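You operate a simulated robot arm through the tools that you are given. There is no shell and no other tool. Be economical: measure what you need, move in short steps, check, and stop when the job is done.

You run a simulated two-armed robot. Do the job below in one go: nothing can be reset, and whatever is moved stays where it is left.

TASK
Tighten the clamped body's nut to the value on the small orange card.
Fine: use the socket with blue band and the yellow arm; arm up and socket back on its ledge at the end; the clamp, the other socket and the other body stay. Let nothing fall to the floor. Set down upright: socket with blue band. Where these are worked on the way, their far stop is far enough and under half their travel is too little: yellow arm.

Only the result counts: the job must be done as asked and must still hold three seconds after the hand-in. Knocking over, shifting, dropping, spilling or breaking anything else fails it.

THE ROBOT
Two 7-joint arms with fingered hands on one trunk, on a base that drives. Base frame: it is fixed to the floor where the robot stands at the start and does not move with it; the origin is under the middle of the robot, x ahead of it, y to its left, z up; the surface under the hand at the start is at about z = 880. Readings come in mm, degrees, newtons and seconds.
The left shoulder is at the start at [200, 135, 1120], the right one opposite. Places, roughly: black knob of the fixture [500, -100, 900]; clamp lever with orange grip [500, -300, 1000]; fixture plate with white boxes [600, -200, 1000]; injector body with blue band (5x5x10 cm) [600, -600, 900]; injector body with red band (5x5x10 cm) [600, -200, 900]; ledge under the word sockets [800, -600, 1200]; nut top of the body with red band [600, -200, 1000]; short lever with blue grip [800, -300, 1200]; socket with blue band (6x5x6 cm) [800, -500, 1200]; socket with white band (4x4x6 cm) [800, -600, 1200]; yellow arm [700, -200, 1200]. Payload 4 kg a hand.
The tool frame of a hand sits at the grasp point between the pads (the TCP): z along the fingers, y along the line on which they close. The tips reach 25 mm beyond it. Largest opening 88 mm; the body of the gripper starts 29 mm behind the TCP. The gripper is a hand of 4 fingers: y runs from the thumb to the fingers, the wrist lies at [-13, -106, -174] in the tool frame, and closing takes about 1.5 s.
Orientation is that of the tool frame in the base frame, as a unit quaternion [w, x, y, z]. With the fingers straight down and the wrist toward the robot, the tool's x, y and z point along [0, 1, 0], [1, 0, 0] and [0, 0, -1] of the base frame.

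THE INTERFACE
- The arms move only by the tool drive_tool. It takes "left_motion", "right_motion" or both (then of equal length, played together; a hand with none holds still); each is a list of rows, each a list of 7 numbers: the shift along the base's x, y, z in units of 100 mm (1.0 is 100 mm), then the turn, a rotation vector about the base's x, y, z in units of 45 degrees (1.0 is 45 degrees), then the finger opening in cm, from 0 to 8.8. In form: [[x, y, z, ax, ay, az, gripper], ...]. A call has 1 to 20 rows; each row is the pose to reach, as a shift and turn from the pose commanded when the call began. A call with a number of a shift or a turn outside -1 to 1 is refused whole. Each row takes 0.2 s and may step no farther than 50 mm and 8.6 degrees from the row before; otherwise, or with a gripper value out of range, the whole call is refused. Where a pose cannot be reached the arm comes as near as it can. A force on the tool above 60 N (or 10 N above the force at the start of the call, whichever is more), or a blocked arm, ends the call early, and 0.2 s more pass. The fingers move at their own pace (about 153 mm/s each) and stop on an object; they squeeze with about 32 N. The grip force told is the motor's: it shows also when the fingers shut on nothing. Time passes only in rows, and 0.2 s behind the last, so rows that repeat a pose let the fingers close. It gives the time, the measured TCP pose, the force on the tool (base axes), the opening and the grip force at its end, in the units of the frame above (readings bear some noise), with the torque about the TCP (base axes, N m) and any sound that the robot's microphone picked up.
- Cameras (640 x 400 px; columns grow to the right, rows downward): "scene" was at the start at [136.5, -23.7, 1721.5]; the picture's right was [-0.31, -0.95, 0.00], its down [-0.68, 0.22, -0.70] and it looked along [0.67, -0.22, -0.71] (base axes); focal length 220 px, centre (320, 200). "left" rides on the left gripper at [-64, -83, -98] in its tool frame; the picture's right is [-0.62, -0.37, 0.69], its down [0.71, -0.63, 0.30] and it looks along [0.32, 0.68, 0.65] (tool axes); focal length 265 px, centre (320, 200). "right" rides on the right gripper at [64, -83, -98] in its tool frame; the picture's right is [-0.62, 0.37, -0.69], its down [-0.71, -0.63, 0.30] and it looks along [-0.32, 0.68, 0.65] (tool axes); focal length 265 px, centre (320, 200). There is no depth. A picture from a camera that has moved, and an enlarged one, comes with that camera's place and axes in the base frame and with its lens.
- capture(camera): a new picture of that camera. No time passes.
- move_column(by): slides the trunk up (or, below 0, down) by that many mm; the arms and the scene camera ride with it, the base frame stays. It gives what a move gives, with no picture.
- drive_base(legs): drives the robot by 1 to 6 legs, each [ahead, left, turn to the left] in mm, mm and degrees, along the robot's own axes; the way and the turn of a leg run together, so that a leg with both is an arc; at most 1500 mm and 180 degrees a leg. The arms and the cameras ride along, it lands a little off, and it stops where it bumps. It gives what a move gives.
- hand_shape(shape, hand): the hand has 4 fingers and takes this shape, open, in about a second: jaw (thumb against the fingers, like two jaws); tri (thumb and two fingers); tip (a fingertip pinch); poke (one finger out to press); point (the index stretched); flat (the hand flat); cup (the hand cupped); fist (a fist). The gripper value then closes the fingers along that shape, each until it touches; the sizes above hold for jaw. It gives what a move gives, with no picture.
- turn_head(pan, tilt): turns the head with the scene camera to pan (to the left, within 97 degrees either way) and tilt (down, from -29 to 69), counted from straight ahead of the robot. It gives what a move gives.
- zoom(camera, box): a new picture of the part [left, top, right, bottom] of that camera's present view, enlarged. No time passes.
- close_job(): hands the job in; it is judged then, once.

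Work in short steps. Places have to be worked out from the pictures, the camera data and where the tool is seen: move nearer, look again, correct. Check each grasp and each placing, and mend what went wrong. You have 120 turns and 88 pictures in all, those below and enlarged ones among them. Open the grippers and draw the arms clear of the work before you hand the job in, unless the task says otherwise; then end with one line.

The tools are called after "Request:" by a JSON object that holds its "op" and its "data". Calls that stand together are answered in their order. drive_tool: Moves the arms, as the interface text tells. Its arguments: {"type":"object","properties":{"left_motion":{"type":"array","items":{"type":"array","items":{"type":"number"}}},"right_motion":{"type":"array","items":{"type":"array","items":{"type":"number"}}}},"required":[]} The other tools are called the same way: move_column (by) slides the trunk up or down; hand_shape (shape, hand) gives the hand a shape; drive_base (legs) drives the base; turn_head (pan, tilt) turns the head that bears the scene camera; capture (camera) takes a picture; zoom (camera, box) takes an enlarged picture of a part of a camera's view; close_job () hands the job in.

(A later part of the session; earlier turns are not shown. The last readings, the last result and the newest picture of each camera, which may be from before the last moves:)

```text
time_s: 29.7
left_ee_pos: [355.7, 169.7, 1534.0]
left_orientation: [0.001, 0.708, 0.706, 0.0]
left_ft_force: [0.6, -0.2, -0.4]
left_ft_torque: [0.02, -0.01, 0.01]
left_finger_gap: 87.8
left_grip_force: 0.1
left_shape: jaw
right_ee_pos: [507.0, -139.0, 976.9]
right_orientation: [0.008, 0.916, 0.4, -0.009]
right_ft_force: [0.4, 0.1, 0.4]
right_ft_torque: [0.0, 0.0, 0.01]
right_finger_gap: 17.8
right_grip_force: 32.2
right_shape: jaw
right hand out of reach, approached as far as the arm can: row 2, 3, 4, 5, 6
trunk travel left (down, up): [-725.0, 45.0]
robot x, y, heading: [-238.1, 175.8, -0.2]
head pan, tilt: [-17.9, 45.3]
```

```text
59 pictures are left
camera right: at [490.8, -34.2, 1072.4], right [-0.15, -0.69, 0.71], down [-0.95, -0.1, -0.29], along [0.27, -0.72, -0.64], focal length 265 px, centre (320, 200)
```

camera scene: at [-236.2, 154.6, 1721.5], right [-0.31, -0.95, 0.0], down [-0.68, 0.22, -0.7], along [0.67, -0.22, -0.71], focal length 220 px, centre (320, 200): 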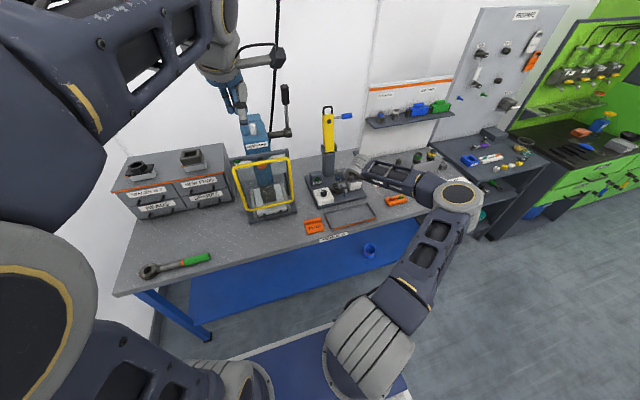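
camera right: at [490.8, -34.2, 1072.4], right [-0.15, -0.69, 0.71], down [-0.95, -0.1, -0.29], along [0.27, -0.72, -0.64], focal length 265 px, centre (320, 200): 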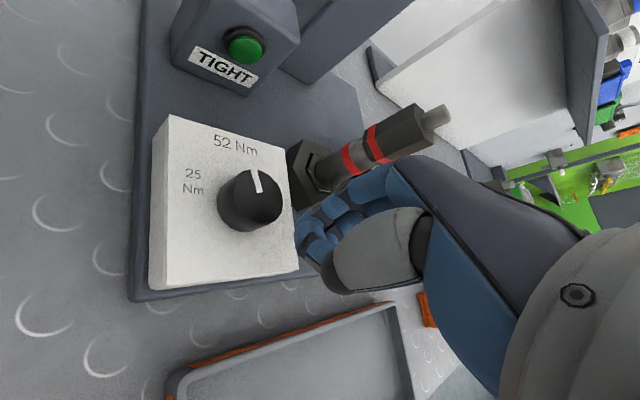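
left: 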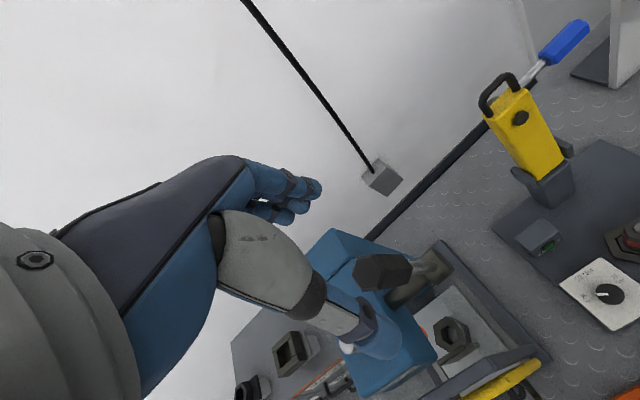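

The hand slipped off as the arm ran out of wrist range; the knob turned partly. I raise, return to yaw 0, and bring the robot closer for better range.

Request:
{"op": "drive_tool", "data": {"right_motion": [[0, 0, 0.4, 0, 0, 0, 6], [0, 0, 0.8, 0, 0, 0, 6], [-0.2, 0, 0.8, 0, 0, 0.16, 6], [-0.4, 0, 0.8, 0, 0, 0.32, 6], [-0.6, 0, 0.8, 0, 0, 0.48, 6], [-0.8, 0, 0.8, 0, 0, 0.64, 6], [-1, 0, 0.8, 0, 0, 0.8, 6], [-1, 0, 0.8, 0, 0, 0.95, 6]]}}

Request:
{"op": "drive_base", "data": {"legs": [[130, 0, 0]]}}

Request:
{"op": "zoom", "data": {"camera": "scene", "box": [230, 160, 500, 330]}}

```text
time_s: 31.5
left_ee_pos: [354.9, 171.1, 1533.9]
left_orientation: [0.0, 0.707, 0.708, 0.0]
left_ft_force: [-0.4, 0.1, -0.9]
left_ft_torque: [-0.01, -0.01, -0.01]
left_finger_gap: 87.6
left_grip_force: 0.0
left_shape: jaw
right_ee_pos: [407.6, -138.8, 1055.7]
right_orientation: [0.009, 0.706, 0.708, -0.005]
right_ft_force: [0.5, -0.5, 0.2]
right_ft_torque: [-0.01, 0.04, 0.0]
right_finger_gap: 59.7
right_grip_force: 0.1
right_shape: jaw
trunk travel left (down, up): [-725.0, 45.0]
robot x, y, heading: [-240.7, 176.6, 0.1]
head pan, tilt: [-17.9, 45.3]
```

```text
time_s: 32.8
left_ee_pos: [487.0, 168.9, 1534.1]
left_orientation: [0.0, 0.708, 0.706, 0.0]
left_ft_force: [0.5, 0.2, -0.1]
left_ft_torque: [0.0, 0.0, 0.01]
left_finger_gap: 87.7
left_grip_force: 0.1
left_shape: jaw
right_ee_pos: [539.8, -138.9, 1055.8]
right_orientation: [0.009, 0.708, 0.706, -0.005]
right_ft_force: [-0.1, -0.1, 0.5]
right_ft_torque: [-0.01, -0.02, -0.01]
right_finger_gap: 59.8
right_grip_force: 0.1
right_shape: jaw
trunk travel left (down, up): [-725.0, 45.0]
robot x, y, heading: [-113.0, 176.4, -0.4]
head pan, tilt: [-17.9, 45.3]
```

```text
2.35 times, centred on (365, 245) of scene
camera zoom: at [27.7, 154.5, 1721.5], right [-0.31, -0.95, 0.0], down [-0.68, 0.22, -0.7], along [0.67, -0.22, -0.71], focal length 517 px, centre (214, 94)
```

zoom: 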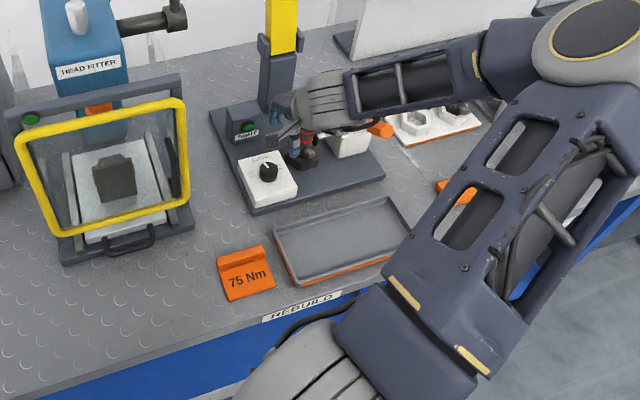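

I test yaw −45° here at safe height, above the knob.

Request:
{"op": "drive_tool", "data": {"right_motion": [[0, 0.24, 0, 0, 0, -0.16, 6], [0, 0.24, 0, 0, 0, -0.32, 6], [0, 0.24, -0.1, 0, 0, -0.48, 6], [0, 0.24, -0.2, 0, 0, -0.64, 6], [0, 0.24, -0.3, 0, 0, -0.8, 6], [0, 0.24, -0.4, 0, 0, -0.95, 6]]}}

Request:
{"op": "capture", "data": {"camera": "right"}}

```text
time_s: 34.1
left_ee_pos: [488.4, 169.0, 1534.8]
left_orientation: [0.0, 0.709, 0.706, -0.001]
left_ft_force: [-0.2, -0.1, 0.3]
left_ft_torque: [-0.04, -0.04, -0.01]
left_finger_gap: 87.4
left_grip_force: 0.1
left_shape: jaw
right_ee_pos: [540.1, -116.5, 1017.1]
right_orientation: [0.008, 0.917, 0.399, -0.008]
right_ft_force: [-0.6, -0.3, 0.1]
right_ft_torque: [-0.04, 0.03, -0.01]
right_finger_gap: 59.7
right_grip_force: 0.1
right_shape: jaw
trunk travel left (down, up): [-725.0, 45.0]
robot x, y, heading: [-112.1, 177.3, -0.3]
head pan, tilt: [-17.9, 45.3]
```

```text
57 pictures are left
camera right: at [523.5, -10.9, 1112.8], right [-0.15, -0.69, 0.71], down [-0.95, -0.1, -0.29], along [0.27, -0.72, -0.64], focal length 265 px, centre (320, 200)
```

right: 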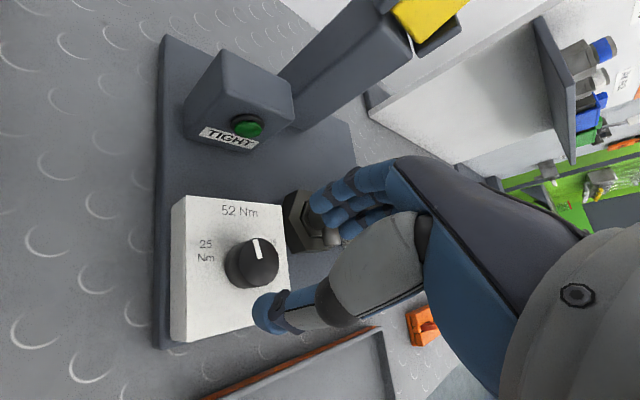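

Reachable here, and the knob pointer is now near the 52 (middle) mark. I check yaw −70 is reachable too.

Request:
{"op": "drive_tool", "data": {"right_motion": [[0, 0, 0, 0, 0, -0.16, 6], [0, 0, 0, 0, 0, -0.32, 6], [0, 0, 0, 0, 0, -0.48, 6], [0, 0, 0, 0, 0, -0.6, 6]]}}

Request:
{"op": "drive_tool", "data": {"right_motion": [[0, 0, 0, 0, 0, 0.18, 6], [0, 0, 0, 0, 0, 0.36, 6], [0, 0, 0, 0, 0, 0.54, 6], [0, 0, 0, 0, 0, 0.72, 6], [0, 0, 0, 0, 0, 0.9, 6], [0, 0, 0, 0, 0, 1, 6]]}}

Request:
{"op": "drive_tool", "data": {"right_motion": [[0, 0, 0, 0, 0, 0.18, 6], [0, 0, 0, 0, 0, 0.36, 6], [0, 0, 0, 0, 0, 0.5, 6]]}}

Request:
{"op": "zoom", "data": {"camera": "right", "box": [180, 140, 360, 320]}}

```text
time_s: 35.1
left_ee_pos: [488.1, 168.9, 1535.1]
left_orientation: [0.0, 0.707, 0.707, 0.0]
left_ft_force: [0.9, -0.6, -0.7]
left_ft_torque: [0.01, -0.01, 0.02]
left_finger_gap: 87.6
left_grip_force: 0.2
left_shape: jaw
right_ee_pos: [540.0, -113.9, 1016.4]
right_orientation: [0.004, 0.985, 0.175, -0.011]
right_ft_force: [-0.3, 0.8, -0.1]
right_ft_torque: [-0.03, 0.03, 0.0]
right_finger_gap: 59.9
right_grip_force: 0.0
right_shape: jaw
trunk travel left (down, up): [-725.0, 45.0]
robot x, y, heading: [-109.1, 179.7, -0.3]
head pan, tilt: [-17.9, 45.3]
```

```text
time_s: 36.5
left_ee_pos: [487.7, 168.6, 1533.8]
left_orientation: [0.0, 0.708, 0.706, 0.0]
left_ft_force: [0.6, -0.4, 0.8]
left_ft_torque: [0.02, -0.02, -0.01]
left_finger_gap: 87.7
left_grip_force: 0.0
left_shape: jaw
right_ee_pos: [538.7, -115.6, 1016.3]
right_orientation: [0.008, 0.842, 0.54, -0.007]
right_ft_force: [0.2, 0.7, 0.4]
right_ft_torque: [0.04, -0.03, -0.03]
right_finger_gap: 59.7
right_grip_force: 0.0
right_shape: jaw
trunk travel left (down, up): [-725.0, 45.0]
robot x, y, heading: [-108.9, 180.1, -0.1]
head pan, tilt: [-17.9, 45.3]
```

```text
time_s: 37.4
left_ee_pos: [488.7, 169.0, 1533.7]
left_orientation: [0.0, 0.709, 0.706, 0.0]
left_ft_force: [0.4, 0.3, -1.2]
left_ft_torque: [0.0, -0.04, 0.0]
left_finger_gap: 87.5
left_grip_force: 0.1
left_shape: jaw
right_ee_pos: [538.8, -114.8, 1016.8]
right_orientation: [0.009, 0.72, 0.694, -0.007]
right_ft_force: [0.6, -0.1, -0.3]
right_ft_torque: [-0.01, 0.02, 0.03]
right_finger_gap: 59.9
right_grip_force: 0.0
right_shape: jaw
trunk travel left (down, up): [-725.0, 45.0]
robot x, y, heading: [-108.7, 180.2, 0.0]
head pan, tilt: [-17.9, 45.3]
```

```text
2.22 times, centred on (270, 230) of right
camera zoom: at [457.5, -46.5, 1111.9], right [0.34, -0.62, 0.71], down [-0.66, -0.7, -0.29], along [0.67, -0.36, -0.64], focal length 590 px, centre (431, 133)
```

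zoom: 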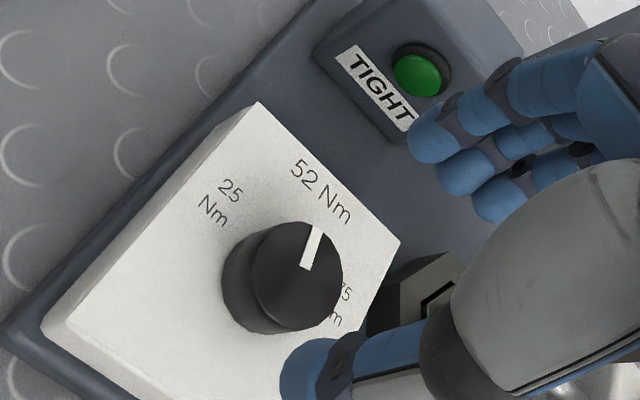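

The pointer is at about +9° (needs about −65°). I descend, grip and turn −70°.

Request:
{"op": "drive_tool", "data": {"right_motion": [[0, -0.04, -0.3, 0, 0, 0, 6], [0, -0.04, -0.62, 0, 0, 0, 6], [0, -0.04, -0.62, 0, 0, 0, 3], [0, -0.04, -0.62, 0, 0, 0, 2], [0, -0.04, -0.62, 0, 0, 0, 2], [0, -0.04, -0.62, 0, 0, 0, 2]]}}

Request:
{"op": "drive_tool", "data": {"right_motion": [[0, 0, 0, 0, 0, -0.16, 2], [0, 0, 0, 0, 0, -0.32, 2], [0, 0, 0, 0, 0, -0.48, 2], [0, 0, 0, 0, 0, -0.64, 2], [0, 0, 0, 0, 0, -0.8, 2], [0, 0, 0, 0, 0, -0.96, 2]]}}

Request:
{"op": "drive_tool", "data": {"right_motion": [[0, 0, 0, 0, 0, -0.16, 2], [0, 0, 0, 0, 0, -0.32, 2], [0, 0, 0, 0, 0, -0.48, 2], [0, 0, 0, 0, 0, -0.6, 2]]}}

Request:
{"op": "capture", "data": {"camera": "right"}}

```text
time_s: 38.8
left_ee_pos: [486.9, 168.6, 1534.3]
left_orientation: [0.001, 0.708, 0.706, 0.0]
left_ft_force: [-0.2, -0.5, 0.3]
left_ft_torque: [0.0, 0.03, 0.01]
left_finger_gap: 87.8
left_grip_force: 0.0
left_shape: jaw
right_ee_pos: [538.9, -118.3, 954.7]
right_orientation: [0.01, 0.721, 0.693, -0.006]
right_ft_force: [-6.8, 0.0, 23.7]
right_ft_torque: [0.12, 0.37, -0.02]
right_finger_gap: 30.7
right_grip_force: 32.1
right_shape: jaw
trunk travel left (down, up): [-725.0, 45.0]
robot x, y, heading: [-108.2, 179.6, -0.2]
head pan, tilt: [-17.9, 45.3]
```

```text
time_s: 40.1
left_ee_pos: [488.0, 169.0, 1533.8]
left_orientation: [0.0, 0.708, 0.706, 0.0]
left_ft_force: [-0.5, 0.3, -0.5]
left_ft_torque: [0.02, 0.0, -0.01]
left_finger_gap: 87.5
left_grip_force: 0.0
left_shape: jaw
right_ee_pos: [539.0, -116.8, 954.7]
right_orientation: [0.007, 0.925, 0.379, -0.007]
right_ft_force: [3.1, 14.1, 23.3]
right_ft_torque: [0.38, 0.14, 0.12]
right_finger_gap: 30.3
right_grip_force: 31.8
right_shape: jaw
trunk travel left (down, up): [-725.0, 45.0]
robot x, y, heading: [-106.7, 178.3, -0.1]
head pan, tilt: [-17.9, 45.3]
```

```text
time_s: 41.1
left_ee_pos: [488.5, 168.2, 1534.4]
left_orientation: [0.0, 0.707, 0.707, -0.001]
left_ft_force: [-0.4, -0.7, 0.5]
left_ft_torque: [0.02, 0.01, 0.02]
left_finger_gap: 87.6
left_grip_force: 0.0
left_shape: jaw
right_ee_pos: [534.9, -120.2, 954.7]
right_orientation: [0.001, 0.988, 0.152, -0.01]
right_ft_force: [9.9, 19.3, 6.4]
right_ft_torque: [0.48, -0.17, 0.17]
right_finger_gap: 29.2
right_grip_force: 31.6
right_shape: jaw
right hand out of reach, approached as far as the arm can: row 4
trunk travel left (down, up): [-725.0, 45.0]
robot x, y, heading: [-108.5, 178.6, -0.1]
head pan, tilt: [-17.9, 45.3]
```

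```text
55 pictures are left
camera right: at [574.1, -22.2, 1052.1], right [-0.47, -0.54, 0.7], down [-0.88, 0.38, -0.29], along [-0.12, -0.75, -0.65], focal length 265 px, centre (320, 200)
```

right: 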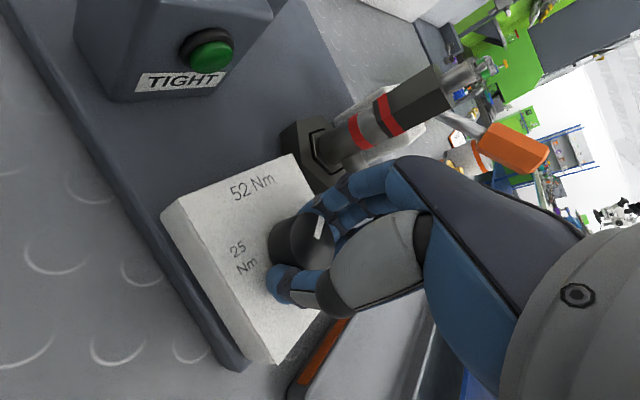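

Turned. I open, lift, and look at the pointer.

Request:
{"op": "drive_tool", "data": {"right_motion": [[0, 0, 0, 0, 0, 0, 6], [0, 0, 0, 0, 0, 0, 6], [0, 0, 0.3, 0, 0, 0, 6], [0, 0, 0.6, 0, 0, 0, 6], [-0.2, 0.3, 0.9, 0, 0, 0.15, 6]]}}

Request:
{"op": "capture", "data": {"camera": "right"}}

```text
time_s: 42.4
left_ee_pos: [485.8, 169.2, 1534.8]
left_orientation: [0.0, 0.708, 0.706, -0.001]
left_ft_force: [-0.1, -0.5, -1.1]
left_ft_torque: [0.03, 0.0, -0.01]
left_finger_gap: 87.8
left_grip_force: 0.1
left_shape: jaw
right_ee_pos: [516.7, -93.0, 1047.0]
right_orientation: [0.005, 0.978, 0.209, -0.01]
right_ft_force: [0.1, 0.5, -0.5]
right_ft_torque: [0.0, 0.02, 0.0]
right_finger_gap: 59.6
right_grip_force: 0.0
right_shape: jaw
trunk travel left (down, up): [-725.0, 45.0]
robot x, y, heading: [-105.7, 179.9, 0.1]
head pan, tilt: [-17.9, 45.3]
```

```text
54 pictures are left
camera right: at [542.9, 9.6, 1142.7], right [-0.4, -0.58, 0.71], down [-0.92, 0.28, -0.29], along [-0.03, -0.77, -0.64], focal length 265 px, centre (320, 200)
```

right: 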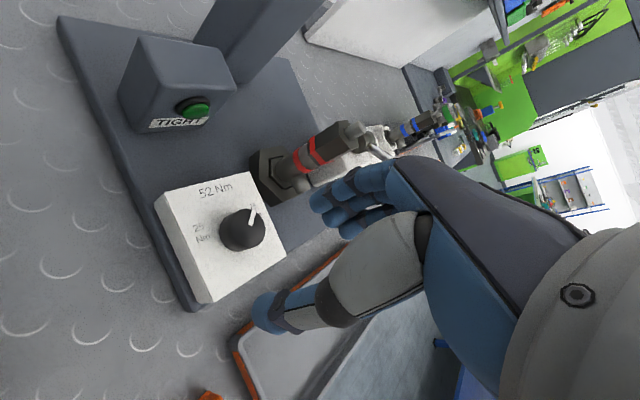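

Request:
{"op": "zoom", "data": {"camera": "right", "box": [180, 170, 300, 270]}}

```text
4.00 times, centred on (240, 220) of right
camera zoom: at [542.9, 9.6, 1142.7], right [-0.4, -0.58, 0.71], down [-0.92, 0.28, -0.29], along [-0.03, -0.77, -0.64], focal length 1062 px, centre (640, 120)
```

zoom: 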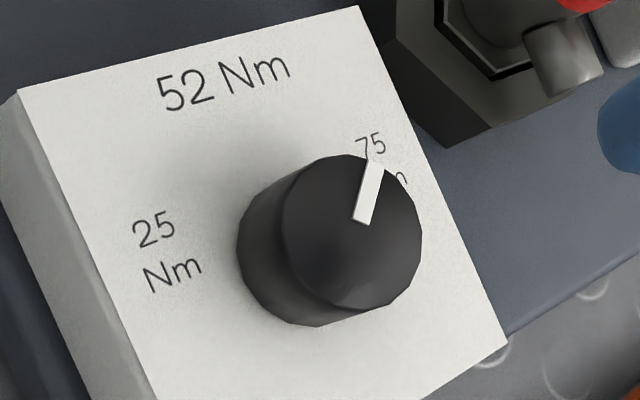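

The pointer is at about −47°, short of 75 (~−65°). I regrip with yaw −30 and turn further to the stop.

Request:
{"op": "drive_tool", "data": {"right_motion": [[0.1, -0.1, -0.1, 0, 0, 0.18, 6], [0.22, -0.27, -0.1, 0, 0, 0.36, 6], [0.22, -0.27, -0.3, 0, 0, 0.54, 6], [0.22, -0.27, -0.5, 0, 0, 0.72, 6], [0.22, -0.27, -0.88, 0, 0, 0.8, 6], [0.22, -0.27, -0.88, 0, 0, 0.8, 3], [0.22, -0.27, -0.88, 0, 0, 0.8, 2], [0.22, -0.27, -0.88, 0, 0, 0.8, 2], [0.22, -0.27, -0.88, 0, 0, 0.8, 2]]}}

Request:
{"op": "drive_tool", "data": {"right_motion": [[0, 0, 0, 0, 0, -0.16, 2], [0, 0, 0, 0, 0, -0.32, 2], [0, 0, 0, 0, 0, -0.48, 2], [0, 0, 0, 0, 0, -0.64, 2], [0, 0, 0, 0, 0, -0.7, 2]]}}

Request:
{"op": "drive_tool", "data": {"right_motion": [[0, 0, 0, 0, 0, 0, 6], [0, 0, 0, 0, 0, 0, 6], [0, 0, 0.3, 0, 0, 0, 6], [0, 0, 0.6, 0, 0, 0, 6], [-0.2, 0.3, 0.9, 0, 0, 0.15, 6]]}}

Request:
{"op": "zoom", "data": {"camera": "right", "box": [180, 150, 300, 270]}}

```text
time_s: 44.4
left_ee_pos: [488.3, 169.0, 1534.9]
left_orientation: [0.0, 0.708, 0.707, 0.0]
left_ft_force: [-0.6, 0.4, -0.2]
left_ft_torque: [0.0, 0.02, 0.0]
left_finger_gap: 87.6
left_grip_force: 0.1
left_shape: jaw
right_ee_pos: [537.2, -118.6, 957.5]
right_orientation: [0.008, 0.865, 0.502, -0.008]
right_ft_force: [-5.0, 0.7, -3.6]
right_ft_torque: [0.0, 0.07, -0.03]
right_finger_gap: 26.4
right_grip_force: 32.2
right_shape: jaw
trunk travel left (down, up): [-725.0, 45.0]
robot x, y, heading: [-106.1, 175.1, 0.0]
head pan, tilt: [-17.9, 45.3]
```

```text
time_s: 45.5
left_ee_pos: [487.6, 167.9, 1534.3]
left_orientation: [0.0, 0.708, 0.706, 0.0]
left_ft_force: [-0.2, 0.7, -0.1]
left_ft_torque: [-0.02, 0.0, 0.0]
left_finger_gap: 87.5
left_grip_force: 0.0
left_shape: jaw
right_ee_pos: [537.3, -119.4, 958.8]
right_orientation: [0.005, 0.969, 0.247, -0.01]
right_ft_force: [-2.1, 11.4, -12.1]
right_ft_torque: [0.19, -0.07, 0.1]
right_finger_gap: 23.3
right_grip_force: 32.0
right_shape: jaw
trunk travel left (down, up): [-725.0, 45.0]
robot x, y, heading: [-106.5, 177.2, 0.1]
head pan, tilt: [-17.9, 45.3]
```

```text
time_s: 46.8
left_ee_pos: [488.5, 167.4, 1533.2]
left_orientation: [0.0, 0.708, 0.706, 0.001]
left_ft_force: [-0.3, 0.0, -0.3]
left_ft_torque: [-0.02, -0.02, 0.01]
left_finger_gap: 87.5
left_grip_force: 0.0
left_shape: jaw
right_ee_pos: [519.3, -94.0, 1047.6]
right_orientation: [0.007, 0.953, 0.302, -0.01]
right_ft_force: [3.6, -12.0, 0.8]
right_ft_torque: [1.26, 0.32, -0.4]
right_finger_gap: 59.7
right_grip_force: 0.0
right_shape: jaw
trunk travel left (down, up): [-725.0, 45.0]
robot x, y, heading: [-109.0, 177.2, -0.1]
head pan, tilt: [-17.9, 45.3]
```

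```text
3.33 times, centred on (240, 210) of right
camera zoom: at [525.6, 11.5, 1143.6], right [-0.28, -0.65, 0.71], down [-0.95, 0.1, -0.29], along [0.12, -0.76, -0.64], focal length 885 px, centre (587, 167)
```

zoom: 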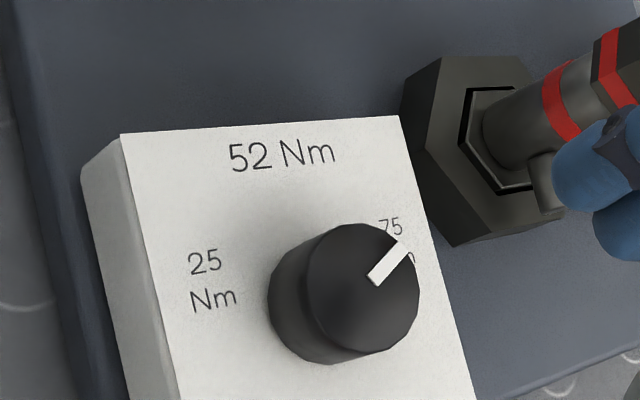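

Pointer is about −60° now; I also feel a side contact (−12 N in y), so I move right/up first and check the scene.

Request:
{"op": "drive_tool", "data": {"right_motion": [[0, -0.15, 0.1, 0, 0, 0, 6], [0, -0.25, 0.2, 0, 0, 0.1, 6]]}}

Request:
{"op": "capture", "data": {"camera": "scene"}}

```text
time_s: 47.4
left_ee_pos: [488.9, 168.4, 1534.7]
left_orientation: [0.0, 0.708, 0.706, 0.0]
left_ft_force: [0.4, 0.2, -0.5]
left_ft_torque: [0.02, 0.0, -0.02]
left_finger_gap: 87.6
left_grip_force: 0.1
left_shape: jaw
right_ee_pos: [518.0, -115.3, 1067.2]
right_orientation: [0.006, 0.939, 0.343, -0.008]
right_ft_force: [0.5, 0.3, 0.3]
right_ft_torque: [-0.01, -0.02, 0.01]
right_finger_gap: 59.6
right_grip_force: 0.0
right_shape: jaw
trunk travel left (down, up): [-725.0, 45.0]
robot x, y, heading: [-107.3, 174.4, -0.1]
head pan, tilt: [-17.9, 45.3]
```

```text
51 pictures are left
camera scene: at [28.2, 154.7, 1721.5], right [-0.31, -0.95, 0.0], down [-0.68, 0.22, -0.7], along [0.67, -0.22, -0.71], focal length 220 px, centre (320, 200)
```

scene: 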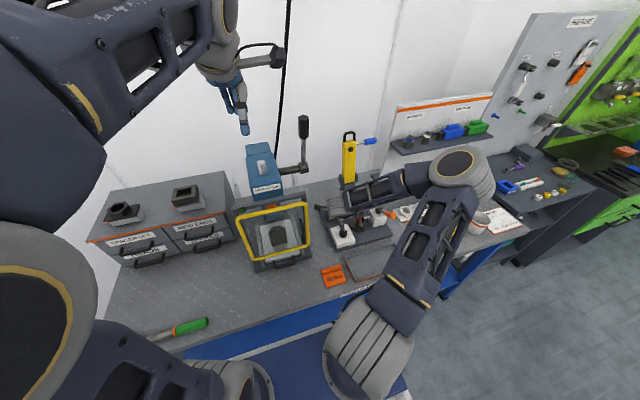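

Contact is gone. I regrip the knob, deeper, and turn to the stop, then lift straight.

Request:
{"op": "drive_tool", "data": {"right_motion": [[0.1, -0.05, -0.1, 0, 0, 0.18, 6], [0.21, -0.05, -0.3, 0, 0, 0.36, 6], [0.21, -0.05, -0.6, 0, 0, 0.54, 6], [0.21, -0.05, -0.9, 0, 0, 0.54, 6]]}}

Request:
{"op": "drive_tool", "data": {"right_motion": [[0, 0, -0.23, 0, 0, 0, 6], [0, 0, -0.23, 0, 0, 0, 4], [0, 0, -0.23, 0, 0, 0, 2], [0, 0, -0.23, 0, 0, 0, 2], [0, 0, -0.23, 0, 0, 0, 2], [0, 0, -0.23, 0, 0, 0, 2]]}}

Request:
{"op": "drive_tool", "data": {"right_motion": [[0, 0, 0, 0, 0, -0.16, 2], [0, 0, 0, 0, 0, -0.32, 2], [0, 0, 0, 0, 0, -0.48, 2], [0, 0, 0, 0, 0, -0.64, 2], [0, 0, 0, 0, 0, -0.8, 2], [0, 0, 0, 0, 0, -0.86, 2]]}}

Request:
{"op": "drive_tool", "data": {"right_motion": [[0, 0, 0, 0, 0, 0, 6], [0, 0, 0, 0, 0, 0, 6], [0, 0, 0.3, 0, 0, 0.05, 6], [-0.1, -0.1, 0.6, 0, 0, 0.2, 6], [-0.2, 0, 0.9, 0, 0, 0.35, 6]]}}

Request:
{"op": "capture", "data": {"camera": "right"}}

```text
time_s: 48.4
left_ee_pos: [488.4, 169.4, 1534.9]
left_orientation: [0.0, 0.708, 0.706, 0.0]
left_ft_force: [0.8, -0.2, 0.1]
left_ft_torque: [-0.02, -0.02, -0.01]
left_finger_gap: 87.5
left_grip_force: 0.0
left_shape: jaw
right_ee_pos: [539.3, -118.0, 977.9]
right_orientation: [0.009, 0.846, 0.533, -0.007]
right_ft_force: [0.0, 0.2, 0.2]
right_ft_torque: [-0.04, 0.0, 0.02]
right_finger_gap: 59.7
right_grip_force: 0.0
right_shape: jaw
trunk travel left (down, up): [-725.0, 45.0]
robot x, y, heading: [-109.7, 178.5, -0.1]
head pan, tilt: [-17.9, 45.3]
```

```text
time_s: 49.8
left_ee_pos: [487.7, 168.6, 1534.7]
left_orientation: [0.0, 0.708, 0.706, -0.001]
left_ft_force: [1.3, 0.3, 0.1]
left_ft_torque: [0.03, 0.01, 0.0]
left_finger_gap: 87.6
left_grip_force: 0.0
left_shape: jaw
right_ee_pos: [537.9, -119.8, 955.3]
right_orientation: [0.009, 0.846, 0.533, -0.008]
right_ft_force: [-5.6, 2.9, 22.2]
right_ft_torque: [0.24, 0.23, -0.02]
right_finger_gap: 29.5
right_grip_force: 32.1
right_shape: jaw
trunk travel left (down, up): [-725.0, 45.0]
robot x, y, heading: [-109.5, 178.1, -0.3]
head pan, tilt: [-17.9, 45.3]
```

```text
time_s: 51.1
left_ee_pos: [489.6, 169.5, 1534.4]
left_orientation: [0.0, 0.708, 0.707, 0.0]
left_ft_force: [-0.5, -0.1, 0.5]
left_ft_torque: [0.02, 0.01, 0.0]
left_finger_gap: 87.9
left_grip_force: 0.0
left_shape: jaw
right_ee_pos: [539.4, -118.4, 954.8]
right_orientation: [0.004, 0.975, 0.222, -0.01]
right_ft_force: [14.1, 11.6, -2.4]
right_ft_torque: [0.03, -0.57, 0.48]
right_finger_gap: 25.1
right_grip_force: 32.1
right_shape: jaw
trunk travel left (down, up): [-725.0, 45.0]
robot x, y, heading: [-107.3, 178.7, -0.0]
head pan, tilt: [-17.9, 45.3]
```

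```text
time_s: 52.4
left_ee_pos: [487.8, 169.1, 1532.4]
left_orientation: [0.0, 0.708, 0.706, 0.0]
left_ft_force: [-0.3, 0.1, 0.0]
left_ft_torque: [0.0, -0.03, 0.02]
left_finger_gap: 87.6
left_grip_force: 0.0
left_shape: jaw
right_ee_pos: [515.9, -118.6, 1045.2]
right_orientation: [0.007, 0.935, 0.354, -0.01]
right_ft_force: [0.0, -0.1, 0.1]
right_ft_torque: [0.0, 0.01, 0.0]
right_finger_gap: 59.8
right_grip_force: 0.1
right_shape: jaw
trunk travel left (down, up): [-725.0, 45.0]
robot x, y, heading: [-110.3, 178.3, -0.1]
head pan, tilt: [-17.9, 45.3]
```

```text
50 pictures are left
camera right: at [510.9, -12.9, 1142.3], right [-0.21, -0.67, 0.71], down [-0.96, -0.01, -0.29], along [0.2, -0.74, -0.64], focal length 265 px, centre (320, 200)
```

right: 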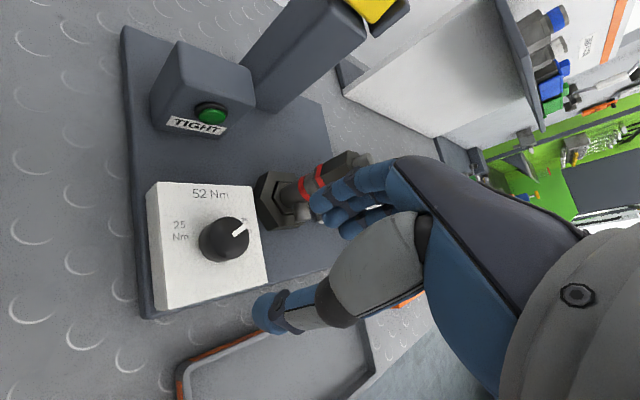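

Request:
{"op": "zoom", "data": {"camera": "right", "box": [170, 180, 270, 280]}}

```text
4.00 times, centred on (220, 230) of right
camera zoom: at [510.9, -12.9, 1142.3], right [-0.21, -0.67, 0.71], down [-0.96, -0.01, -0.29], along [0.2, -0.74, -0.64], focal length 1062 px, centre (720, 80)
```

zoom: 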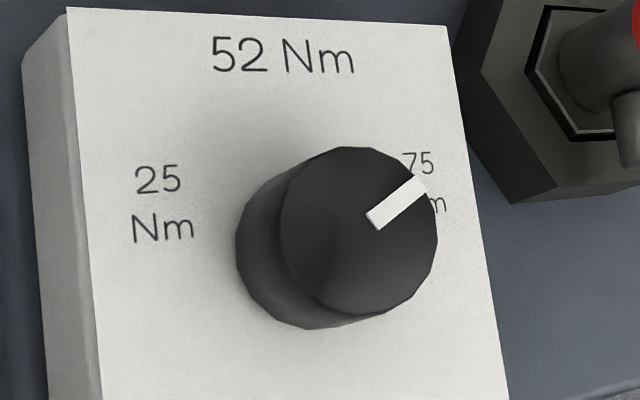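

The pointer no longer moves (~−61°, on the 75 label, 0.5 Nm reached): the knob is at its stop. Now I look at the nut from here.

Request:
{"op": "zoom", "data": {"camera": "right", "box": [240, 130, 390, 240]}}

Request:
{"op": "zoom", "data": {"camera": "scene", "box": [380, 90, 500, 160]}}

```text
3.64 times, centred on (315, 185) of right
camera zoom: at [510.9, -12.9, 1142.3], right [-0.21, -0.67, 0.71], down [-0.96, -0.01, -0.29], along [0.2, -0.74, -0.64], focal length 965 px, centre (338, 254)
```

zoom: 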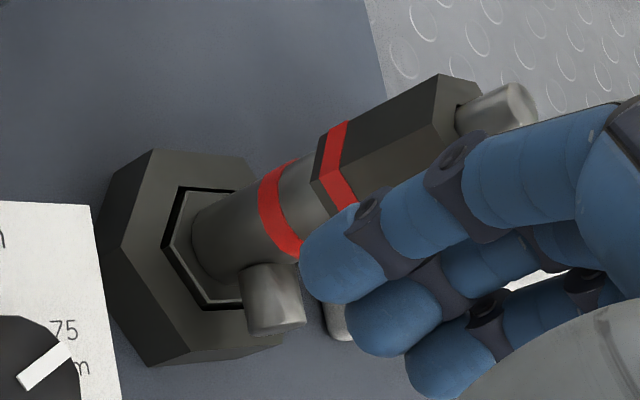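

```text
5.33 times, centred on (440, 125) of scene
camera zoom: at [28.3, 154.4, 1721.4], right [-0.31, -0.95, 0.0], down [-0.68, 0.22, -0.7], along [0.67, -0.22, -0.71], focal length 1172 px, centre (-320, 600)
```

zoom: 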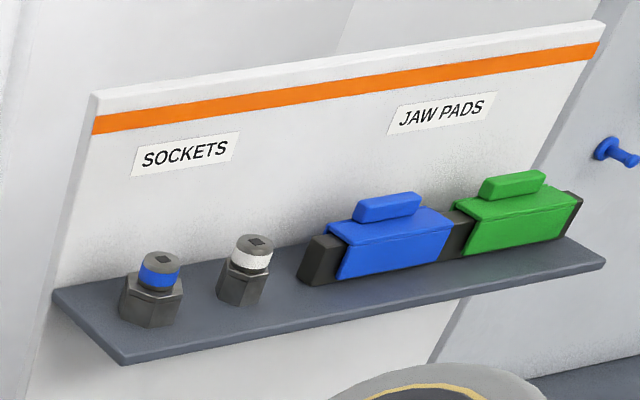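

I can now go for the socket: judged at (758, -511), collar top z≈1222, ledge z≈1170. I raise the hand, return to yaw 0 and then drive to face the ledge.

Request:
{"op": "drive_tool", "data": {"right_motion": [[0, 0, 0.4, 0, 0, 0.16, 6], [0, 0, 0.8, 0, 0, 0.32, 6], [0, 0, 1, 0, 0, 0.48, 6], [0, 0, 1, 0, 0, 0.64, 6], [0, 0, 1, 0, 0, 0.8, 6], [0, 0, 1, 0, 0, 0.92, 6]]}}

Request:
{"op": "drive_tool", "data": {"right_motion": [[0, 0, 0.4, 0, 0, 0, 6], [0, 0, 0.8, 0, 0, 0, 6], [0, 0, 1, 0, 0, 0, 6]]}}

Request:
{"op": "drive_tool", "data": {"right_motion": [[0, 0, 0.4, 0, 0, 0, 6], [0, 0, 0.7, 0, 0, 0, 6]]}}

Request:
{"op": "drive_base", "data": {"legs": [[0, -390, 0], [100, 0, 0]]}}

Request:
{"op": "capture", "data": {"camera": "right"}}

Request:
{"op": "capture", "data": {"camera": "scene"}}

```text
time_s: 53.8
left_ee_pos: [487.6, 167.8, 1534.0]
left_orientation: [-0.001, 0.708, 0.707, -0.001]
left_ft_force: [0.2, 0.2, 0.4]
left_ft_torque: [-0.04, 0.0, 0.01]
left_finger_gap: 87.7
left_grip_force: 0.0
left_shape: jaw
right_ee_pos: [519.4, -119.6, 1147.1]
right_orientation: [0.009, 0.749, 0.662, -0.006]
right_ft_force: [0.5, 0.0, 0.0]
right_ft_torque: [0.04, 0.01, -0.01]
right_finger_gap: 59.7
right_grip_force: 0.0
right_shape: jaw
trunk travel left (down, up): [-725.0, 45.0]
robot x, y, heading: [-110.0, 178.3, -0.4]
head pan, tilt: [-17.9, 45.3]
```

```text
time_s: 54.5
left_ee_pos: [487.7, 169.0, 1534.5]
left_orientation: [0.0, 0.708, 0.706, 0.0]
left_ft_force: [1.0, -0.1, 0.1]
left_ft_torque: [0.0, 0.0, 0.0]
left_finger_gap: 87.5
left_grip_force: 0.1
left_shape: jaw
right_ee_pos: [518.5, -120.1, 1246.4]
right_orientation: [0.009, 0.75, 0.662, -0.006]
right_ft_force: [-0.7, -0.8, 0.1]
right_ft_torque: [0.03, 0.0, -0.04]
right_finger_gap: 59.5
right_grip_force: 0.1
right_shape: jaw
trunk travel left (down, up): [-725.0, 45.0]
robot x, y, heading: [-107.6, 179.6, -0.1]
head pan, tilt: [-17.9, 45.3]
```

```text
time_s: 55.1
left_ee_pos: [487.3, 168.8, 1534.4]
left_orientation: [0.0, 0.708, 0.707, -0.001]
left_ft_force: [0.0, 0.3, -0.3]
left_ft_torque: [-0.01, 0.02, -0.02]
left_finger_gap: 87.7
left_grip_force: 0.0
left_shape: jaw
right_ee_pos: [518.8, -122.0, 1318.6]
right_orientation: [0.01, 0.75, 0.662, -0.007]
right_ft_force: [0.1, 0.6, -0.2]
right_ft_torque: [-0.01, -0.02, 0.0]
right_finger_gap: 59.5
right_grip_force: 0.0
right_shape: jaw
trunk travel left (down, up): [-725.0, 45.0]
robot x, y, heading: [-112.2, 179.1, -0.4]
head pan, tilt: [-17.9, 45.3]
```

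```text
time_s: 58.4
left_ee_pos: [588.4, -227.1, 1533.9]
left_orientation: [0.0, 0.709, 0.706, 0.0]
left_ft_force: [0.3, -0.3, 0.1]
left_ft_torque: [0.01, 0.0, 0.0]
left_finger_gap: 87.7
left_grip_force: 0.1
left_shape: jaw
right_ee_pos: [618.5, -515.5, 1316.6]
right_orientation: [0.008, 0.751, 0.66, -0.006]
right_ft_force: [0.1, 0.8, -0.8]
right_ft_torque: [-0.03, -0.02, -0.04]
right_finger_gap: 59.8
right_grip_force: 0.0
right_shape: jaw
trunk travel left (down, up): [-725.0, 45.0]
robot x, y, heading: [-10.1, -213.9, -0.2]
head pan, tilt: [-17.9, 45.3]
```

```text
46 pictures are left
camera right: at [543.5, -440.8, 1413.4], right [0.28, -0.65, 0.71], down [-0.72, -0.63, -0.29], along [0.64, -0.42, -0.64], focal length 265 px, centre (320, 200)
```

right: 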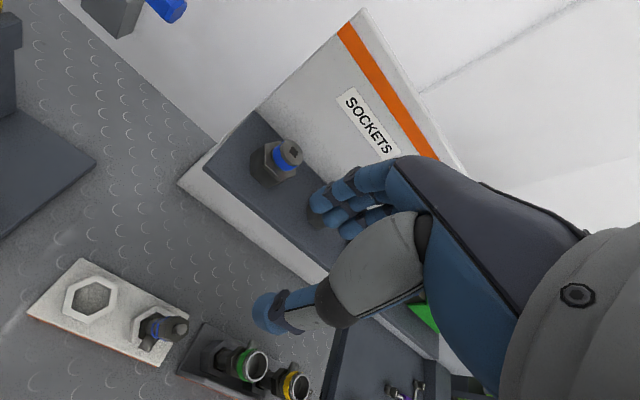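

```text
45 pictures are left
camera scene: at [127.7, -238.8, 1721.5], right [-0.31, -0.95, 0.0], down [-0.68, 0.22, -0.7], along [0.67, -0.22, -0.71], focal length 220 px, centre (320, 200)
```

scene: 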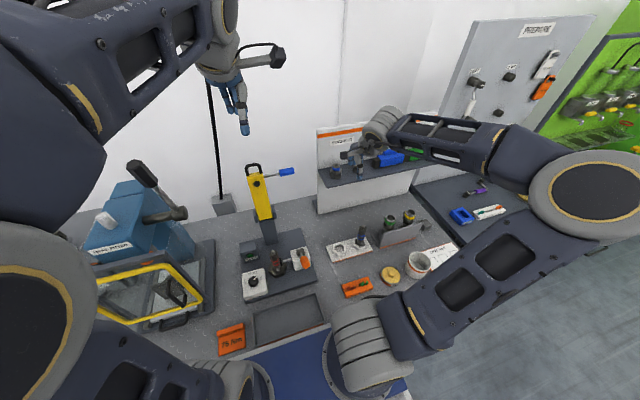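

Good view of the socket. I zoom to get its position and hex orientation.

Request:
{"op": "zoom", "data": {"camera": "right", "box": [230, 120, 330, 210]}}

Request:
{"op": "zoom", "data": {"camera": "scene", "box": [235, 220, 325, 310]}}

```text
4.44 times, centred on (280, 165) of right
camera zoom: at [543.5, -440.8, 1413.4], right [0.28, -0.65, 0.71], down [-0.72, -0.63, -0.29], along [0.64, -0.42, -0.64], focal length 1180 px, centre (498, 356)
```

zoom: 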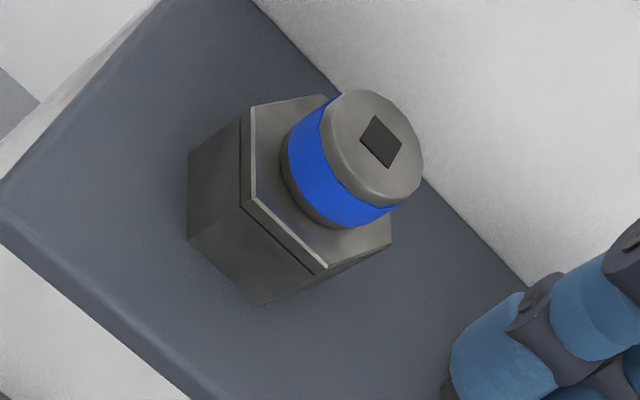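

```text
4.44 times, centred on (280, 265) of scene
camera zoom: at [127.7, -238.8, 1721.5], right [-0.31, -0.95, 0.0], down [-0.68, 0.22, -0.7], along [0.67, -0.22, -0.71], focal length 977 px, centre (498, -89)
```

zoom: 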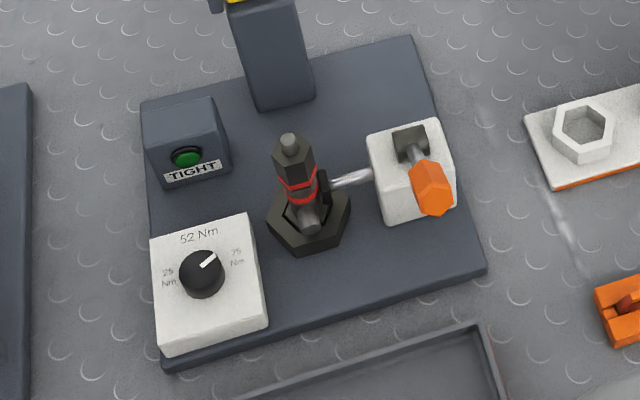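

Socket centre is (761, -511), collar top z 1220, hex flats facing ±x. I check the nut hex orientation closely.

Request:
{"op": "zoom", "data": {"camera": "scene", "box": [265, 238, 310, 283]}}

```text
8.89 times, centred on (288, 260) of scene
camera zoom: at [127.7, -238.8, 1721.5], right [-0.31, -0.95, 0.0], down [-0.68, 0.22, -0.7], along [0.67, -0.22, -0.71], focal length 1954 px, centre (609, -338)
```

zoom: 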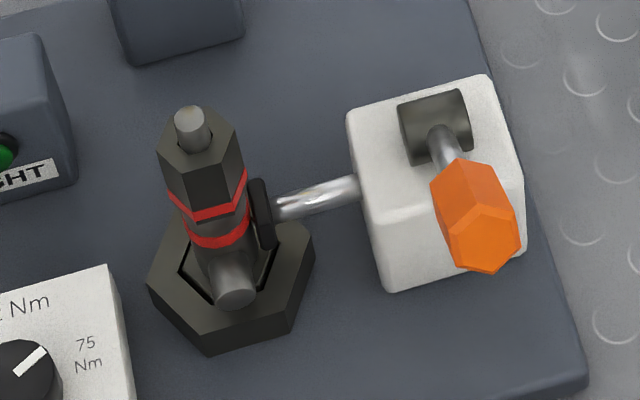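

The nut hex has the same orientation as the socket (axis ≈(580, -212)), so no yaw change is needed between pick and place. I move above the socket.

Request:
{"op": "drive_tool", "data": {"right_motion": [[0.4, 0.02, 0, 0, 0, 0, 5], [0.8, 0.04, 0, 0, 0, 0, 5], [1, 0.04, 0, 0, 0, 0, 5]]}}

Request:
{"op": "drive_tool", "data": {"right_motion": [[0.2, 0, 0, 0, 0, 0, 5], [0.42, 0, 0, 0, 0, 0, 5], [0.42, 0, -0.2, 0, 0, 0, 5]]}}

Request:
{"op": "capture", "data": {"camera": "right"}}

Request:
{"op": "zoom", "data": {"camera": "scene", "box": [300, 100, 440, 200]}}

```text
time_s: 59.2
left_ee_pos: [588.1, -225.4, 1533.4]
left_orientation: [0.0, 0.708, 0.706, 0.001]
left_ft_force: [-0.2, -0.2, 0.3]
left_ft_torque: [0.01, -0.02, -0.01]
left_finger_gap: 88.1
left_grip_force: 0.1
left_shape: jaw
right_ee_pos: [717.8, -511.6, 1316.0]
right_orientation: [0.009, 0.751, 0.66, -0.006]
right_ft_force: [0.7, -0.8, -0.5]
right_ft_torque: [-0.02, 0.0, 0.03]
right_finger_gap: 50.6
right_grip_force: 0.1
right_shape: jaw
trunk travel left (down, up): [-725.0, 45.0]
robot x, y, heading: [-7.8, -213.3, -0.2]
head pan, tilt: [-17.9, 45.3]
```

```text
time_s: 60.0
left_ee_pos: [587.4, -226.5, 1534.8]
left_orientation: [0.0, 0.708, 0.706, 0.0]
left_ft_force: [-0.1, -0.1, 0.0]
left_ft_torque: [0.04, 0.0, 0.0]
left_finger_gap: 87.5
left_grip_force: 0.1
left_shape: jaw
right_ee_pos: [759.7, -511.2, 1296.6]
right_orientation: [0.009, 0.752, 0.659, -0.007]
right_ft_force: [-0.1, 0.4, -0.6]
right_ft_torque: [0.04, 0.0, 0.01]
right_finger_gap: 50.1
right_grip_force: 0.1
right_shape: jaw
trunk travel left (down, up): [-725.0, 45.0]
robot x, y, heading: [-8.8, -213.6, -0.4]
head pan, tilt: [-17.9, 45.3]
```

```text
41 pictures are left
camera right: at [685.8, -436.9, 1392.6], right [0.28, -0.65, 0.71], down [-0.72, -0.63, -0.29], along [0.64, -0.42, -0.64], focal length 265 px, centre (320, 200)
```

right: 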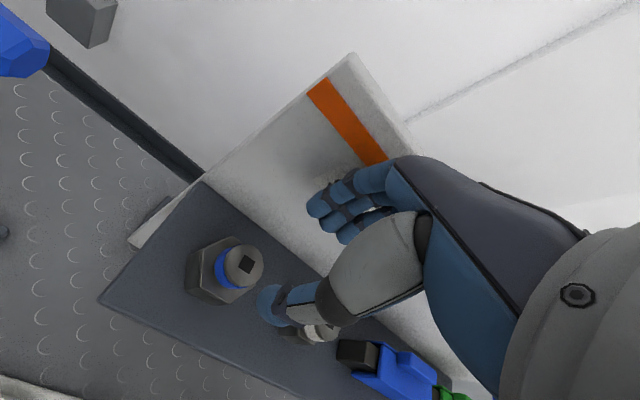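

```text
4.00 times, centred on (370, 150) of scene
camera zoom: at [128.0, -238.7, 1721.5], right [-0.31, -0.95, 0.0], down [-0.68, 0.22, -0.7], along [0.67, -0.22, -0.71], focal length 879 px, centre (120, 400)
```

zoom: 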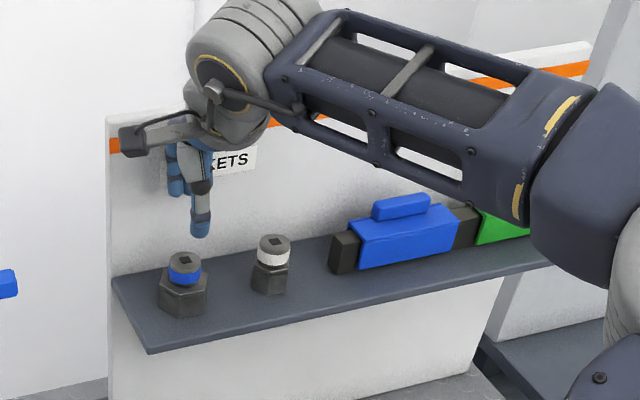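

Aligned within 2 mm. I descend and close on the collar.

Request:
{"op": "drive_tool", "data": {"right_motion": [[0, 0, -0.3, 0, 0, 0, 5], [-0.01, 0.01, -0.6, 0, 0, 0, 5], [-0.01, 0.01, -0.76, 0, 0, 0, 5]]}}

Request:
{"op": "drive_tool", "data": {"right_motion": [[0, 0, 0, 0, 0, 0, 3], [0, 0, 0, 0, 0, 0, 2], [0, 0, 0, 0, 0, 0, 2], [0, 0, 0, 0, 0, 0, 2]]}}

Request:
{"op": "capture", "data": {"camera": "right"}}

```text
time_s: 60.8
left_ee_pos: [588.5, -226.4, 1533.7]
left_orientation: [-0.001, 0.709, 0.705, 0.0]
left_ft_force: [-0.8, -0.3, 0.4]
left_ft_torque: [-0.01, 0.0, -0.01]
left_finger_gap: 87.4
left_grip_force: 0.1
left_shape: jaw
right_ee_pos: [759.4, -510.4, 1221.6]
right_orientation: [0.01, 0.751, 0.66, -0.005]
right_ft_force: [0.4, 0.4, -0.1]
right_ft_torque: [-0.03, -0.01, -0.01]
right_finger_gap: 50.5
right_grip_force: 0.0
right_shape: jaw
trunk travel left (down, up): [-725.0, 45.0]
robot x, y, heading: [-7.4, -217.5, -0.3]
head pan, tilt: [-17.9, 45.3]
```

```text
time_s: 61.8
left_ee_pos: [588.0, -225.5, 1534.5]
left_orientation: [0.0, 0.708, 0.706, 0.0]
left_ft_force: [-0.4, 0.3, -0.3]
left_ft_torque: [-0.01, 0.01, -0.02]
left_finger_gap: 87.8
left_grip_force: 0.1
left_shape: jaw
right_ee_pos: [759.4, -511.0, 1224.4]
right_orientation: [0.012, 0.751, 0.661, -0.004]
right_ft_force: [-0.6, 0.7, 24.0]
right_ft_torque: [0.0, 0.03, -0.07]
right_finger_gap: 31.6
right_grip_force: 32.3
right_shape: jaw
trunk travel left (down, up): [-725.0, 45.0]
robot x, y, heading: [-6.9, -214.9, -0.1]
head pan, tilt: [-17.9, 45.3]
```

```text
39 pictures are left
camera right: at [684.9, -435.2, 1319.1], right [0.28, -0.65, 0.71], down [-0.71, -0.63, -0.3], along [0.64, -0.42, -0.64], focal length 265 px, centre (320, 200)
```

right: 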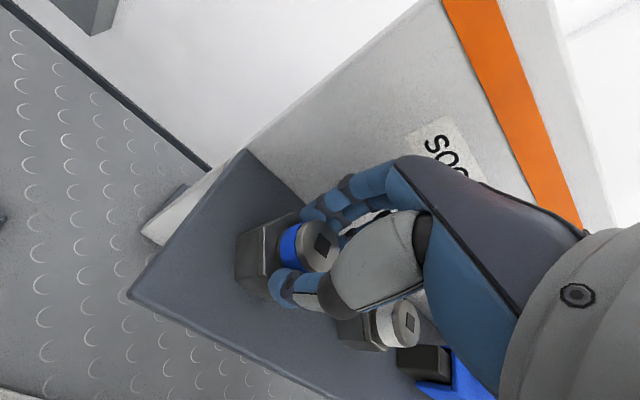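

Collar gripped (31.6 mm). I lift the socket and check.

Request:
{"op": "drive_tool", "data": {"right_motion": [[0, 0, 0.2, 0, 0, 0, 2], [0, 0, 0.5, 0, 0, 0, 2], [0, 0, 0.9, 0, 0, 0, 2], [0, 0, 1, 0, 0, 0, 2]]}}

Request:
{"op": "capture", "data": {"camera": "right"}}

```text
time_s: 62.8
left_ee_pos: [588.1, -225.8, 1533.1]
left_orientation: [0.0, 0.708, 0.706, 0.001]
left_ft_force: [0.0, 0.3, -0.4]
left_ft_torque: [0.02, -0.02, 0.02]
left_finger_gap: 87.8
left_grip_force: 0.0
left_shape: jaw
right_ee_pos: [759.0, -510.8, 1320.1]
right_orientation: [0.009, 0.751, 0.661, -0.007]
right_ft_force: [0.8, 0.4, -0.7]
right_ft_torque: [0.02, -0.01, -0.01]
right_finger_gap: 29.9
right_grip_force: 32.4
right_shape: jaw
trunk travel left (down, up): [-725.0, 45.0]
robot x, y, heading: [-6.3, -212.3, -0.0]
head pan, tilt: [-17.9, 45.3]
```

```text
38 pictures are left
camera right: at [683.5, -435.9, 1416.1], right [0.28, -0.65, 0.71], down [-0.72, -0.63, -0.29], along [0.64, -0.42, -0.64], focal length 265 px, centre (320, 200)
```

right: 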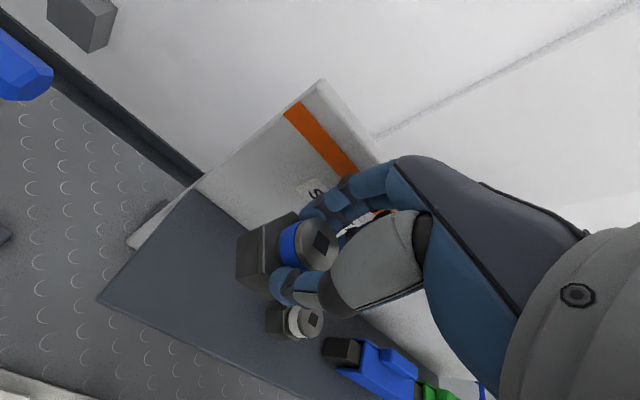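

The socket is held. I retract, drive back and left so the hand comes above the nut.

Request:
{"op": "drive_tool", "data": {"right_motion": [[-0.4, 0, 0, 0, 0, 0, 2], [-0.8, 0, 0, 0, 0, 0, 2], [-1, 0, 0, 0, 0, 0, 2]]}}

Request:
{"op": "drive_base", "data": {"legs": [[-75, 0, 0], [0, 298, 0]]}}

Request:
{"op": "capture", "data": {"camera": "right"}}

```text
time_s: 63.6
left_ee_pos: [588.4, -225.1, 1533.3]
left_orientation: [0.001, 0.708, 0.706, 0.0]
left_ft_force: [-0.5, 0.1, -0.6]
left_ft_torque: [0.03, -0.04, 0.0]
left_finger_gap: 87.5
left_grip_force: 0.0
left_shape: jaw
right_ee_pos: [659.0, -511.2, 1319.6]
right_orientation: [0.008, 0.751, 0.66, -0.005]
right_ft_force: [0.0, -0.2, -1.5]
right_ft_torque: [0.04, -0.01, -0.02]
right_finger_gap: 30.0
right_grip_force: 32.7
right_shape: jaw
trunk travel left (down, up): [-725.0, 45.0]
robot x, y, heading: [-7.3, -216.2, -0.2]
head pan, tilt: [-17.9, 45.3]
```

```text
time_s: 66.2
left_ee_pos: [514.1, 74.6, 1534.1]
left_orientation: [-0.001, 0.706, 0.709, 0.0]
left_ft_force: [-0.2, -0.7, 0.0]
left_ft_torque: [0.0, 0.01, -0.01]
left_finger_gap: 87.7
left_grip_force: 0.0
left_shape: jaw
right_ee_pos: [585.4, -209.7, 1319.1]
right_orientation: [0.008, 0.75, 0.662, -0.006]
right_ft_force: [-0.5, -0.3, -0.7]
right_ft_torque: [0.0, 0.0, 0.01]
right_finger_gap: 30.0
right_grip_force: 32.0
right_shape: jaw
trunk travel left (down, up): [-725.0, 45.0]
robot x, y, heading: [-85.4, 83.1, 0.2]
head pan, tilt: [-17.9, 45.3]
```

```text
37 pictures are left
camera right: at [510.5, -135.3, 1416.2], right [0.29, -0.64, 0.71], down [-0.71, -0.64, -0.29], along [0.64, -0.42, -0.64], focal length 265 px, centre (320, 200)
```

right: 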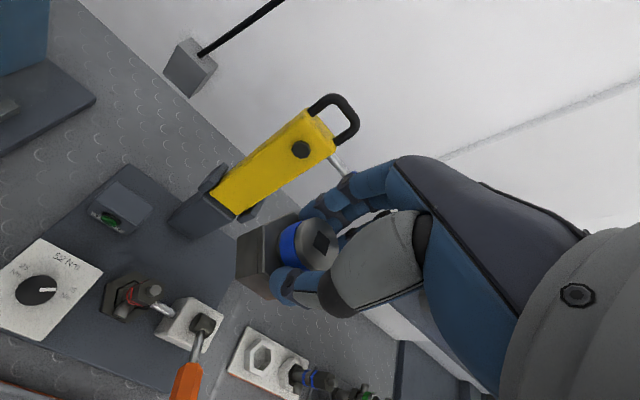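

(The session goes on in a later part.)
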